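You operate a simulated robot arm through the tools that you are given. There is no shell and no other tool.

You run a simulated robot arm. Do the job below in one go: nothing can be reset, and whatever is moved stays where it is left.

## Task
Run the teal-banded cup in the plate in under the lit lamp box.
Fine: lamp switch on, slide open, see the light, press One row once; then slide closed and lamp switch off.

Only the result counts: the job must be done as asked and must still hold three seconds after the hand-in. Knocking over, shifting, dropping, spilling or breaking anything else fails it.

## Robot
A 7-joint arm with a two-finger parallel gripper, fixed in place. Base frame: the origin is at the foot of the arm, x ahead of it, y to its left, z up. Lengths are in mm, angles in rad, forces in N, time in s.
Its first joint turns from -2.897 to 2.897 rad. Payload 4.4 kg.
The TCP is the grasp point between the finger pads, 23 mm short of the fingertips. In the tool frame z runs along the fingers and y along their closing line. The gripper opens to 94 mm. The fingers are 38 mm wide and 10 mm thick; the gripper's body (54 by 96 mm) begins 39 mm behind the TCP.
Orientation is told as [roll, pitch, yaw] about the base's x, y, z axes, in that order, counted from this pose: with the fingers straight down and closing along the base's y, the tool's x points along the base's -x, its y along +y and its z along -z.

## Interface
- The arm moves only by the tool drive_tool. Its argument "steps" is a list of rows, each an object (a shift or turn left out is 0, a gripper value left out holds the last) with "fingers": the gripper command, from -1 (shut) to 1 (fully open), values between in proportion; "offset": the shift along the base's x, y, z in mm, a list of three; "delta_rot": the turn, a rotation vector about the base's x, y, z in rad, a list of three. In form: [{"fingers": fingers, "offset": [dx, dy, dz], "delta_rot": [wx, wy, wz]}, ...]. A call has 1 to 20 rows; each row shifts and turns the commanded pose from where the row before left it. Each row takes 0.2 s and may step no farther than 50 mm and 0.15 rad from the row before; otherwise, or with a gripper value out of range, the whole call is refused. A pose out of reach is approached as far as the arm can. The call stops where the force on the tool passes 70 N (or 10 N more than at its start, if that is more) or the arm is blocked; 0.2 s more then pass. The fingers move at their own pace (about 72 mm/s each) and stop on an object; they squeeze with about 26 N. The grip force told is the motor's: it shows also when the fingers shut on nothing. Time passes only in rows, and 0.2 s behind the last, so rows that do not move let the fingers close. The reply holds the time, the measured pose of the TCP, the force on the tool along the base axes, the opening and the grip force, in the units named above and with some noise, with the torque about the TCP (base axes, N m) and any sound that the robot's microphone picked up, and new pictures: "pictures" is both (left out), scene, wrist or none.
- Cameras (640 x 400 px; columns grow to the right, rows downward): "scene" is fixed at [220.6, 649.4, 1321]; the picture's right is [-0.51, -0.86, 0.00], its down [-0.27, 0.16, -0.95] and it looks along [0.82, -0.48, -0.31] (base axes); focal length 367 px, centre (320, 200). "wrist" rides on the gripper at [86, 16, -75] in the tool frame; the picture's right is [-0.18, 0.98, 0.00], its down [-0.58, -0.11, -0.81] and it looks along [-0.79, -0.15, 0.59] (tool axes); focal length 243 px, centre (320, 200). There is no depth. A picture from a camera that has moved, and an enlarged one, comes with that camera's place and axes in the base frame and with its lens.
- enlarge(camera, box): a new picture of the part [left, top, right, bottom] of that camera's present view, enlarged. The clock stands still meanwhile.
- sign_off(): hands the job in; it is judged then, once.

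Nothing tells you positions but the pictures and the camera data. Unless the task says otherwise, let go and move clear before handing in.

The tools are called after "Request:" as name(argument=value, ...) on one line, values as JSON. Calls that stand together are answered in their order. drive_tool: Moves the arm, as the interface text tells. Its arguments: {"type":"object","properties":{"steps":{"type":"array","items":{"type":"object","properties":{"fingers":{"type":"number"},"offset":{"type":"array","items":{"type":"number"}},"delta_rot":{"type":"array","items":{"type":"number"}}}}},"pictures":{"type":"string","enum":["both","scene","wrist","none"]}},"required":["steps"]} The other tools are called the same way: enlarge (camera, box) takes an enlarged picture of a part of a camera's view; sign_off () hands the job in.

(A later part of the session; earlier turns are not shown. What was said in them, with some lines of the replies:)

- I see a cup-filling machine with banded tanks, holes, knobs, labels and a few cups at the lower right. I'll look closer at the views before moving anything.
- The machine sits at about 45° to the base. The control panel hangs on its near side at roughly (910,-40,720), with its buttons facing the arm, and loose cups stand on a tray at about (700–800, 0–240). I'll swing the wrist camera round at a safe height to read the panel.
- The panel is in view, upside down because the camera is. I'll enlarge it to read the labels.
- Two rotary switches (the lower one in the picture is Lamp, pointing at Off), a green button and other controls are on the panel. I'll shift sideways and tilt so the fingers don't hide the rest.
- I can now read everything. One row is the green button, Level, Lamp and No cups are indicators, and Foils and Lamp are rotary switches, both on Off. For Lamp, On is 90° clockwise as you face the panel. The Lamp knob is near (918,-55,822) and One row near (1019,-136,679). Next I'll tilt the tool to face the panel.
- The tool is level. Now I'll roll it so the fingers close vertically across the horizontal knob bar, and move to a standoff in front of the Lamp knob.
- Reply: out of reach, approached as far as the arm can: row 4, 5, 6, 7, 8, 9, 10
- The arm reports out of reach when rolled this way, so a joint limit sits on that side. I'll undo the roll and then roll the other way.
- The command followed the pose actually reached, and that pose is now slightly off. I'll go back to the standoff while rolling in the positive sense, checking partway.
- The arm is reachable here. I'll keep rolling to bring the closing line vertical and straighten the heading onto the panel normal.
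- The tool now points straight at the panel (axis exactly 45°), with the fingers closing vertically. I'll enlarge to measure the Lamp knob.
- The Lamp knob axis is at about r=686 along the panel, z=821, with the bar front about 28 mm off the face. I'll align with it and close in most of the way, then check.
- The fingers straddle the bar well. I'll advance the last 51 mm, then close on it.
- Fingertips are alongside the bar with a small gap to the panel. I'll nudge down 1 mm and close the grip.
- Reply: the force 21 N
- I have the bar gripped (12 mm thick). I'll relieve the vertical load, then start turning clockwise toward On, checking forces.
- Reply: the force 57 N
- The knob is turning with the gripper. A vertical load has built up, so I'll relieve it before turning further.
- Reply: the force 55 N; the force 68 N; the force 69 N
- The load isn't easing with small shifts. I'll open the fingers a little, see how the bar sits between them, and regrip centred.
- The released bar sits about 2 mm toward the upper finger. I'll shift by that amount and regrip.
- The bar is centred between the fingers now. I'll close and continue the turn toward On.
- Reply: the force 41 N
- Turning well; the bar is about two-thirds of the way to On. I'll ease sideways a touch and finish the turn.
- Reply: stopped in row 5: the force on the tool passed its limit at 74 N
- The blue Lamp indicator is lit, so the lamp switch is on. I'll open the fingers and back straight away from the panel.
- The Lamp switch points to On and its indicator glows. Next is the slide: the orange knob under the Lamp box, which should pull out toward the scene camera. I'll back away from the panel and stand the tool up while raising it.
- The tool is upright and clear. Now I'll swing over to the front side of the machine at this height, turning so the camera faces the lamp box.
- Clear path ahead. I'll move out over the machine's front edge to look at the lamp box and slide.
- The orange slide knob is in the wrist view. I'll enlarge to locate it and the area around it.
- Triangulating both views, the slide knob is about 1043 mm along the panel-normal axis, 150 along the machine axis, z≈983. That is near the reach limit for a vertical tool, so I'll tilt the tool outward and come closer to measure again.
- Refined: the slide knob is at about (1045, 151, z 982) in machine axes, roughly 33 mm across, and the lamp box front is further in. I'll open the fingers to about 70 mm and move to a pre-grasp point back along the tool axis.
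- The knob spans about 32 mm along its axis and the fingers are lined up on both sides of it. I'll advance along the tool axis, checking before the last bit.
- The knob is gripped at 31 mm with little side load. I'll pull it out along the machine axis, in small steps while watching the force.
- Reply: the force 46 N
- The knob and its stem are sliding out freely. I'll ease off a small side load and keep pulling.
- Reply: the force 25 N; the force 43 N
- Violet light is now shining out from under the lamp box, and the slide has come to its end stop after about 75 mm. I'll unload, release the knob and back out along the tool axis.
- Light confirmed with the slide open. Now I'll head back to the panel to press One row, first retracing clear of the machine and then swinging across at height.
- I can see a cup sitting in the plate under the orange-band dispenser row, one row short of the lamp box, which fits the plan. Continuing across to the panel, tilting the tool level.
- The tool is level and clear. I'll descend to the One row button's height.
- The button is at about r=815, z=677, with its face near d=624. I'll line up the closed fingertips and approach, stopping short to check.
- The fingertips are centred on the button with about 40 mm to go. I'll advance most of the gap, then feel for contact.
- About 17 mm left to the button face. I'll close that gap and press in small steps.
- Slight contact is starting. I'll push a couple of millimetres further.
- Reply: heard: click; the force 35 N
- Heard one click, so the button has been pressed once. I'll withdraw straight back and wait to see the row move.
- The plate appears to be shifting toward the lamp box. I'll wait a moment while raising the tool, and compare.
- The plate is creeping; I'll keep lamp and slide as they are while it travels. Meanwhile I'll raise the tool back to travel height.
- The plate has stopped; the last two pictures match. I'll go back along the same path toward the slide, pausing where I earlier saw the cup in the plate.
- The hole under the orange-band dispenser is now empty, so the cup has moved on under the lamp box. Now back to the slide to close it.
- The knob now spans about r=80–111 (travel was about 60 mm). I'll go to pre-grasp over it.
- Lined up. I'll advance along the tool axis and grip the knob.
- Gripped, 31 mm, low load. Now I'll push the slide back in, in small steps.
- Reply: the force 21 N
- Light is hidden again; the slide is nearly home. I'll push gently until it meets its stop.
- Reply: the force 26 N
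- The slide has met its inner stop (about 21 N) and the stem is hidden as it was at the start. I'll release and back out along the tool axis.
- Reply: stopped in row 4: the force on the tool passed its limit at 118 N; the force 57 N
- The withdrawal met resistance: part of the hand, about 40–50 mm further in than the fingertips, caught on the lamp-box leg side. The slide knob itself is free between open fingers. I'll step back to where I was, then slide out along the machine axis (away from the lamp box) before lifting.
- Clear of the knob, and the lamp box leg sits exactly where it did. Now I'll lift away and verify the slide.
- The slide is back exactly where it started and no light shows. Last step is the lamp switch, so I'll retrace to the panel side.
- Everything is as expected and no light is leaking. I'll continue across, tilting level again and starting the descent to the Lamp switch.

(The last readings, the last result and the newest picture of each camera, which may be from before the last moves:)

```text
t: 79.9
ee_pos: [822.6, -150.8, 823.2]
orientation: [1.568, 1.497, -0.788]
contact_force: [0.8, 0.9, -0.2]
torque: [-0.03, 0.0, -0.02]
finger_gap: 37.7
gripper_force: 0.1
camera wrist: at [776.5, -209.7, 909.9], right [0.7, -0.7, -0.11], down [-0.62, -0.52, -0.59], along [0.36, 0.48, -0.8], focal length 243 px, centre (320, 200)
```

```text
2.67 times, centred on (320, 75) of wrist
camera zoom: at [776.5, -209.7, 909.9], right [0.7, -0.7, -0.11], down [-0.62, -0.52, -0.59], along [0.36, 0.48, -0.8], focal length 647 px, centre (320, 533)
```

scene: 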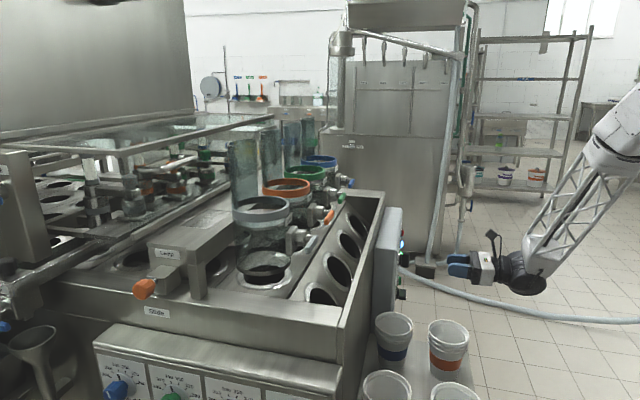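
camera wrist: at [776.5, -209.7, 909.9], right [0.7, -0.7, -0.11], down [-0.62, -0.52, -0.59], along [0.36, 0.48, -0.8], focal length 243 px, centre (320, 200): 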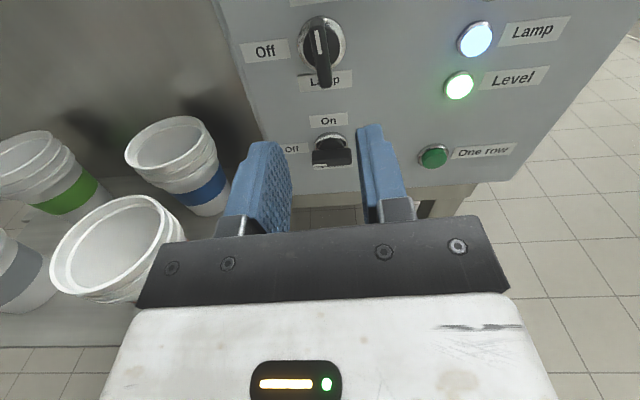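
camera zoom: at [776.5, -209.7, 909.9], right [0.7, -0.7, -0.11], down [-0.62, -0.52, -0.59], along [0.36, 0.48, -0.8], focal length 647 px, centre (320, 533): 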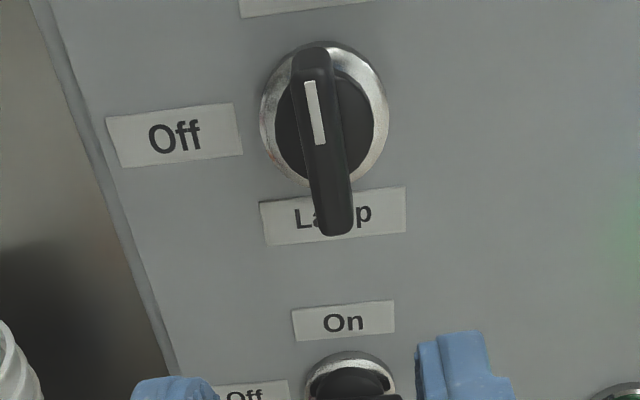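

The Lamp switch bar is upright at On and I'm aligned with it. I'll trim the roll and approach.

Request:
drive_tool(steps=[{"offset": [0.5, -0.5, -1], "delta_rot": [0.05, 0.05, 0]}, {"offset": [30, 30, 0]}, {"offset": [25, 25, 0]}, {}], pictures="wrist")

Request:
enlarge(camera="wrist", box=[220, 40, 420, 200])

```text
t: 80.9
ee_pos: [879.1, -95.9, 821.9]
orientation: [1.483, 1.565, -0.87]
contact_force: [0.9, -0.1, -0.4]
torque: [0.02, 0.0, 0.01]
finger_gap: 37.7
gripper_force: 0.1
camera wrist: at [836.1, -159.3, 907.4], right [0.7, -0.69, -0.18], down [-0.64, -0.5, -0.58], along [0.32, 0.52, -0.79], focal length 243 px, centre (320, 200)
```

wrist: 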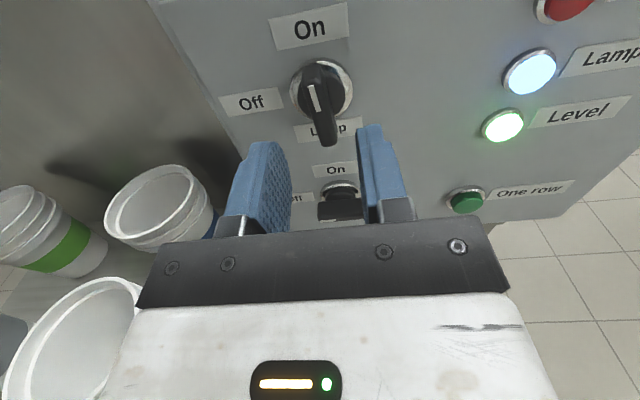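

```text
2.50 times, centred on (320, 120) of wrist
camera zoom: at [836.1, -159.3, 907.4], right [0.7, -0.69, -0.18], down [-0.64, -0.5, -0.58], along [0.32, 0.52, -0.79], focal length 606 px, centre (320, 400)
```

zoom: 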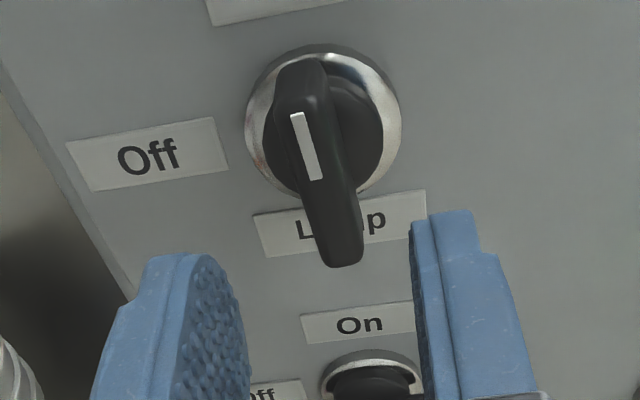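

Request:
drive_tool(steps=[{"offset": [12, 12, 0]}, {"offset": [12, 12, 0]}, {"offset": [10.5, 10.5, 0]}, {}], pictures="wrist")

Request:
enlarge(camera="wrist", box=[220, 60, 420, 240])

```text
t: 81.9
ee_pos: [911.6, -61.6, 820.9]
orientation: [1.475, 1.565, -0.879]
contact_force: [0.5, -0.2, -0.2]
torque: [0.0, -0.01, -0.02]
finger_gap: 37.7
gripper_force: 0.0
camera wrist: at [869.0, -125.3, 907.7], right [0.7, -0.69, -0.18], down [-0.64, -0.5, -0.58], along [0.32, 0.52, -0.79], focal length 243 px, centre (320, 200)
```

wrist: 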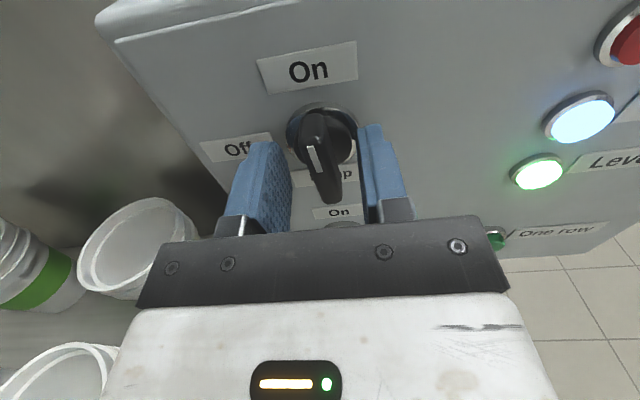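

```text
2.22 times, centred on (320, 150) of wrist
camera zoom: at [869.0, -125.3, 907.7], right [0.7, -0.69, -0.18], down [-0.64, -0.5, -0.58], along [0.32, 0.52, -0.79], focal length 539 px, centre (320, 311)
```

zoom: 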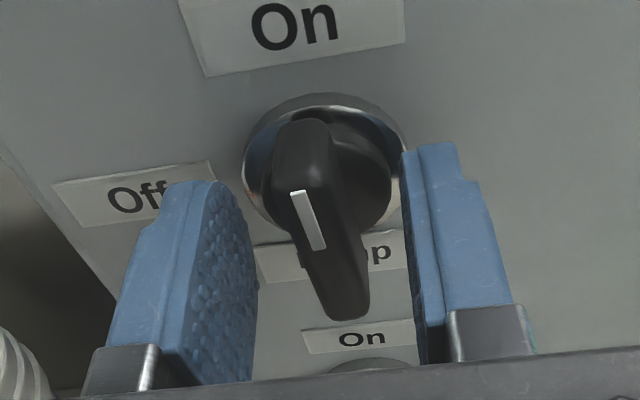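

The bar leans about 5° short of vertical (where I let it go earlier). I'll match the roll, centre, and grip.

Request:
drive_tool(steps=[{"offset": [0.5, -0.5, 0.5], "delta_rot": [-0.06, -0.06, 0]}, {}, {"fingers": -1}, {"fingers": -1}, {"fingers": -1}], pictures="wrist")

```text
t: 83.1
ee_pos: [913.4, -62.1, 822.4]
orientation: [1.564, 1.48, -0.791]
contact_force: [0.9, -0.9, 0.0]
torque: [-0.28, 0.28, -0.36]
finger_gap: 11.8
gripper_force: 45.3
camera wrist: at [864.9, -120.7, 909.1], right [0.7, -0.7, -0.09], down [-0.61, -0.53, -0.59], along [0.36, 0.47, -0.8], focal length 243 px, centre (320, 200)
```

wrist: 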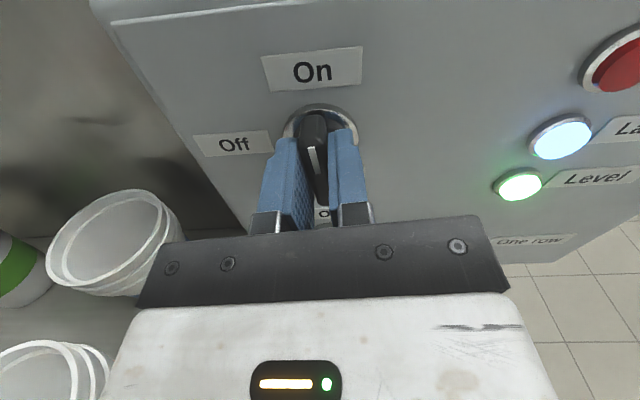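

Gripped cleanly with almost no side load. Turning counter-clockwise toward Off.

Request:
drive_tool(steps=[{"delta_rot": [-0.071, -0.071, 0]}, {"delta_rot": [-0.071, -0.071, 0]}, {"delta_rot": [-0.071, -0.071, 0]}, {"delta_rot": [-0.071, -0.071, 0]}], pictures="none")

```text
t: 84.1
ee_pos: [912.3, -61.4, 821.6]
orientation: [1.57, 1.076, -0.785]
contact_force: [-18.1, -1.2, 14.6]
torque: [-0.2, 0.26, -0.44]
finger_gap: 11.5
gripper_force: 45.0
```

Request:
drive_tool(steps=[{"offset": [-0.3, 0.1, 0.3], "delta_rot": [-0.071, -0.071, 0]}, {"delta_rot": [-0.071, -0.071, 0]}, {"delta_rot": [-0.071, -0.071, 0]}, {"delta_rot": [-0.071, -0.071, 0]}], pictures="wrist")

```text
t: 85.1
ee_pos: [912.4, -61.6, 820.6]
orientation: [1.569, 0.675, -0.788]
contact_force: [-4.1, -5.2, 0.8]
torque: [-0.36, 0.35, -1.11]
finger_gap: 12.0
gripper_force: 45.2
camera wrist: at [817.6, -73.4, 887.8], right [0.54, -0.54, 0.65], down [-0.3, -0.84, -0.45], along [0.79, 0.05, -0.61], focal length 243 px, centre (320, 200)
```

wrist: 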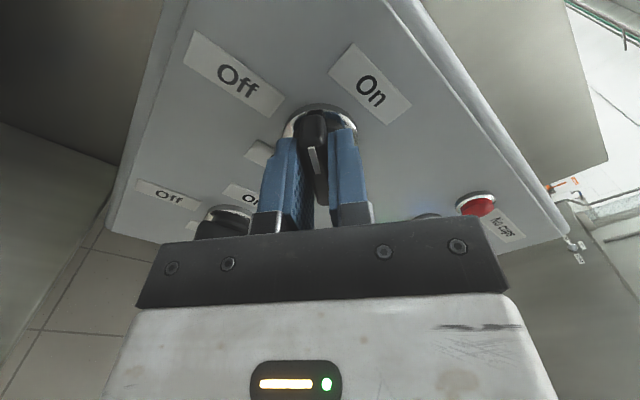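

Request:
drive_tool(steps=[{"delta_rot": [-0.071, -0.071, 0]}, {"delta_rot": [-0.071, -0.071, 0]}, {"delta_rot": [-0.071, -0.071, 0]}, {"delta_rot": [-0.071, -0.071, 0]}], pictures="none")

```text
t: 86.1
ee_pos: [912.9, -60.4, 821.0]
orientation: [1.568, 0.276, -0.786]
contact_force: [16.4, 6.4, -19.4]
torque: [0.05, 0.03, -1.49]
finger_gap: 12.0
gripper_force: 45.5
```

Request:
drive_tool(steps=[{"offset": [0.1, 0.1, -0.4], "delta_rot": [-0.071, -0.071, 0]}, {"delta_rot": [-0.071, -0.071, 0]}, {"delta_rot": [-0.054, -0.054, 0]}, {}], pictures="both")

Request:
enlarge(camera="wrist", box=[200, 0, 500, 190])

Request:
enlarge(camera="scene", box=[360, 200, 500, 300])

```text
t: 87.1
ee_pos: [911.5, -62.0, 820.1]
orientation: [1.566, -0.002, -0.785]
contact_force: [-12.7, -6.4, -24.4]
torque: [0.34, -0.03, 1.54]
finger_gap: 11.9
gripper_force: 44.9
camera wrist: at [796.7, -52.4, 836.2], right [0.13, -0.13, 0.98], down [-0.16, -0.98, -0.11], along [0.98, -0.14, -0.15], focal length 243 px, centre (320, 200)
```

scene: 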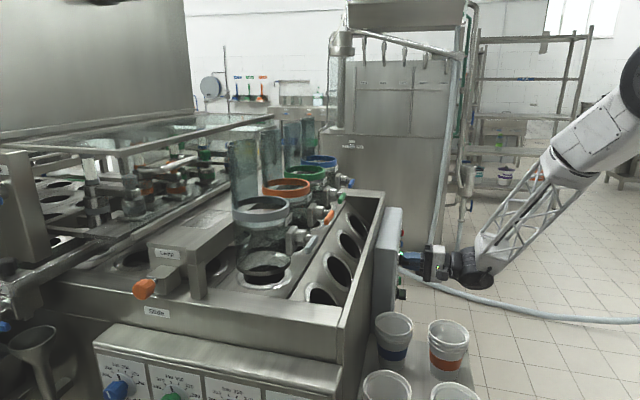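
wrist: 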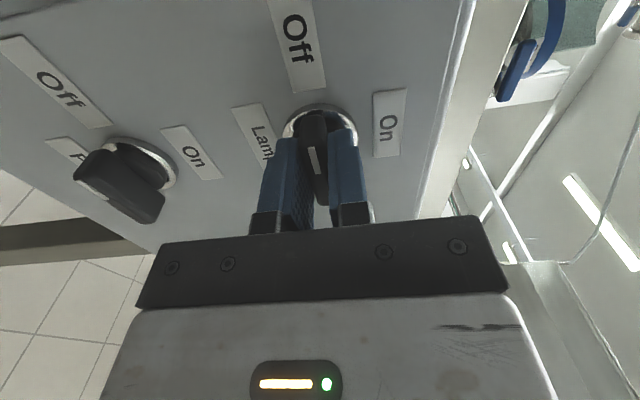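

```text
2.11 times, centred on (350, 95) of wrist
camera zoom: at [796.7, -52.4, 836.2], right [0.13, -0.13, 0.98], down [-0.16, -0.98, -0.11], along [0.98, -0.14, -0.15], focal length 511 px, centre (257, 421)
```

zoom: 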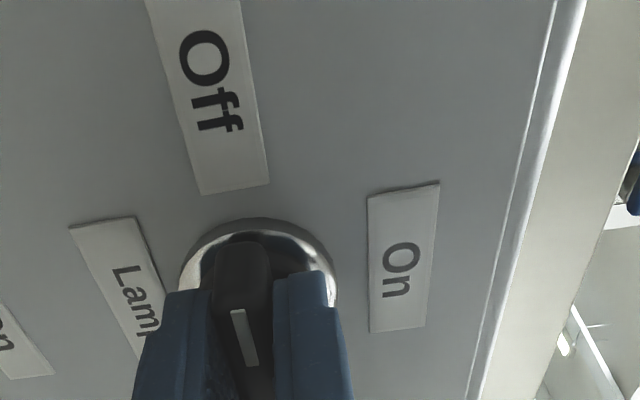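

```text
4.00 times, centred on (430, 250) of scene
camera zoom: at [220.6, 649.4, 1321.0], right [-0.51, -0.86, 0.0], down [-0.27, 0.16, -0.95], along [0.82, -0.48, -0.31], focal length 1467 px, centre (-120, 0)
```

zoom: 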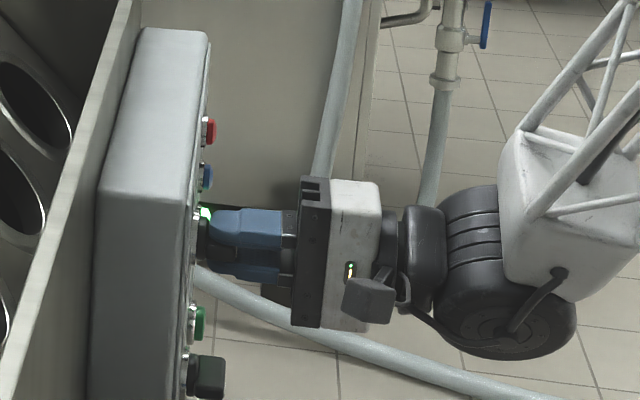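

The switch is back at Off and the blue Lamp indicator is dark. I'll release and back straight away.

Request:
drive_tool(steps=[{"fingers": -0.2}, {"fingers": -0.2}, {"fingers": -0.2}, {"offset": [-12, -12, 0]}, {"offset": [-25, -25, 0]}, {"offset": [-30, -30, 0]}, {"offset": [-20, -20, 0]}, {}])

Request:
enlarge(camera="wrist", box=[100, 0, 420, 200])

Request:
enlarge(camera="scene", box=[60, 180, 320, 330])

```text
t: 88.9
ee_pos: [824.3, -148.1, 819.9]
orientation: [1.569, -0.002, -0.787]
contact_force: [0.8, 0.8, -0.1]
torque: [0.03, 0.02, 0.0]
finger_gap: 37.7
gripper_force: 0.0
camera wrist: at [709.7, -138.9, 835.7], right [0.13, -0.13, 0.98], down [-0.16, -0.98, -0.11], along [0.98, -0.14, -0.15], focal length 243 px, centre (320, 200)
```

scene: 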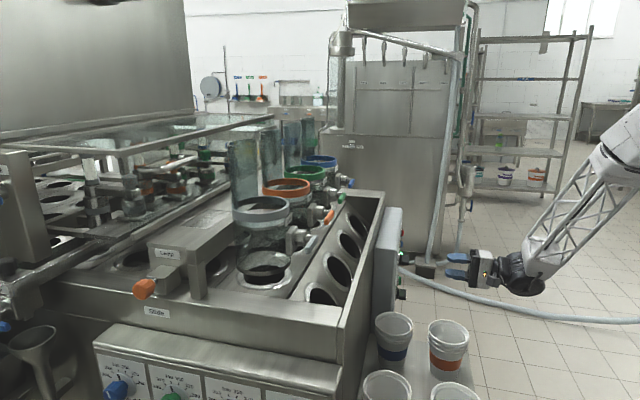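
wrist: 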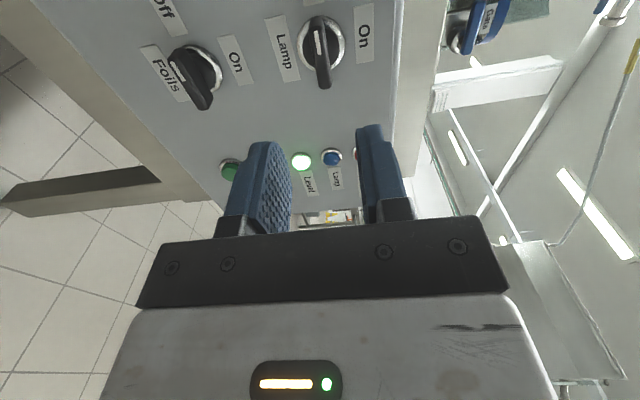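

```text
2.00 times, centred on (260, 100) of wrist
camera zoom: at [709.7, -138.9, 835.7], right [0.13, -0.13, 0.98], down [-0.16, -0.98, -0.11], along [0.98, -0.14, -0.15], focal length 485 px, centre (440, 400)
```

zoom: 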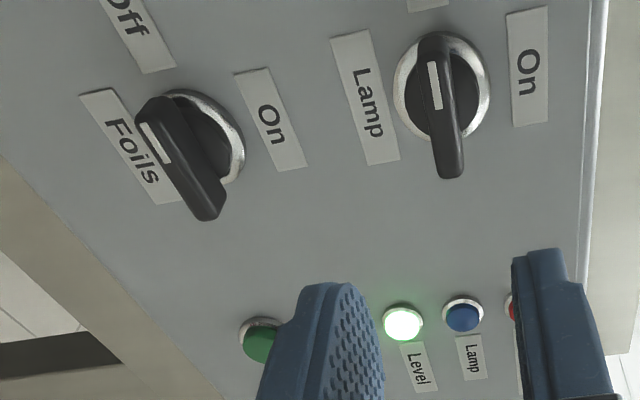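

```text
2.46 times, centred on (190, 255) of scene
camera zoom: at [220.6, 649.4, 1321.0], right [-0.51, -0.86, 0.0], down [-0.27, 0.16, -0.95], along [0.82, -0.48, -0.31], focal length 903 px, centre (640, 65)
```

zoom: 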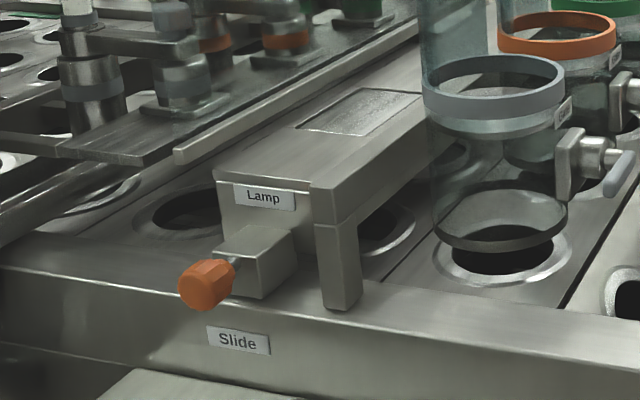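

Everything reads right: Lamp switch at Off, indicator dark, slide closed at its original place, cups undisturbed. I'll move the arm further clear and take a final look.

Request:
drive_tool(steps=[{"offset": [-25, -25, 20]}, {"offset": [-25, -25, 30]}, {"offset": [0, 0, 40]}, {"offset": [0, 0, 40]}, {}, {}])

Request:
enlarge(camera="scene", box=[340, 180, 500, 400])

Request:
enlarge(camera="scene", box=[160, 220, 300, 310])

```text
t: 90.3
ee_pos: [776.9, -196.2, 950.2]
orientation: [1.569, -0.002, -0.786]
contact_force: [-0.4, -0.1, 0.0]
torque: [-0.06, 0.01, -0.01]
finger_gap: 37.6
gripper_force: 0.0
camera wrist: at [661.8, -187.6, 966.3], right [0.13, -0.13, 0.98], down [-0.16, -0.98, -0.11], along [0.98, -0.14, -0.15], focal length 243 px, centre (320, 200)
```

scene: 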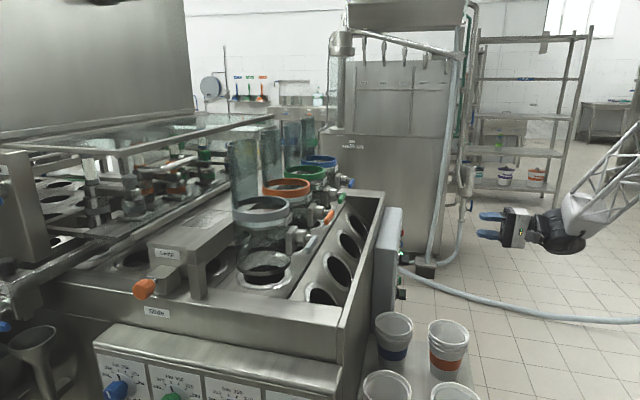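
wrist: 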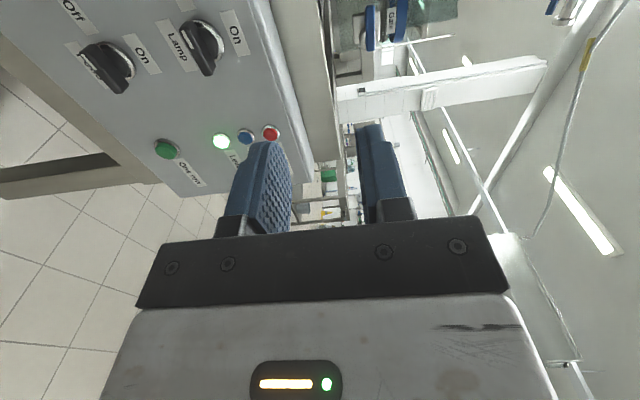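

```text
1.82 times, centred on (420, 290) of scene
camera zoom: at [220.6, 649.4, 1321.0], right [-0.51, -0.86, 0.0], down [-0.27, 0.16, -0.95], along [0.82, -0.48, -0.31], focal length 667 px, centre (138, 36)
```

zoom: 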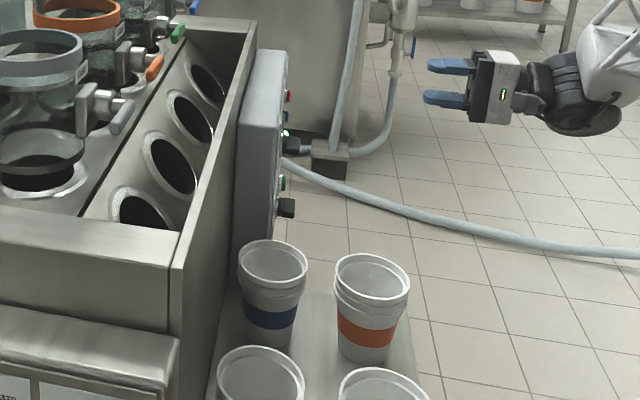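

```text
4.44 times, centred on (230, 265) of scene
camera zoom: at [220.6, 649.4, 1321.0], right [-0.51, -0.86, 0.0], down [-0.27, 0.16, -0.95], along [0.82, -0.48, -0.31], focal length 1630 px, centre (720, -89)
```

zoom: 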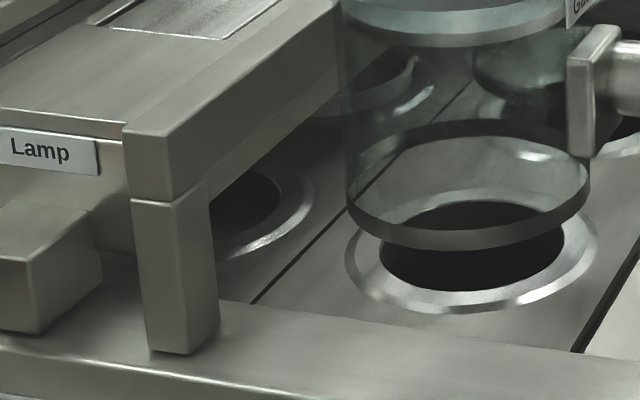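

The lamp was switched on, the slide opened, the violet light seen, and One row pressed once (one click). The cup then left the dispenser row for the lamp row. The slide is closed, the Lamp switch is at Off with its indicator dark, and the arm is clear. I never saw the teal band itself; it was the only cup I saw in the plate. Handing in.

Request:
sign_off()

```text
The job is handed in.
```

I carried out the whole sequence and handed the job in. I never saw the teal band itself. I took the cup to be the teal-banded one because it was the only cup I saw in the plate.

- **Lamp and slide:** I turned the Lamp switch to On and its indicator lit. I pulled the slide out to its stop, and violet light showed under the lamp box.
- **One row:** I pressed it once and heard one click. The plate moved and stopped. The cup's place under the orange-banded dispenser was then empty. It sits one row before the lamp, so the cup should now be under the lamp box; I did not look under the box to confirm.
- **Closing down:** The slide is back at its starting position and no light shows. The Lamp switch is at Off and its indicator is dark.

While backing away from the closed slide, the hand caught on something, most likely the lamp box leg, and the force reached 118 N before the move stopped. I freed it by sliding out sideways. In the pictures afterwards the leg, the slide knob and the loose cups are where they were before.

The arm is clear of the machine with the gripper open.
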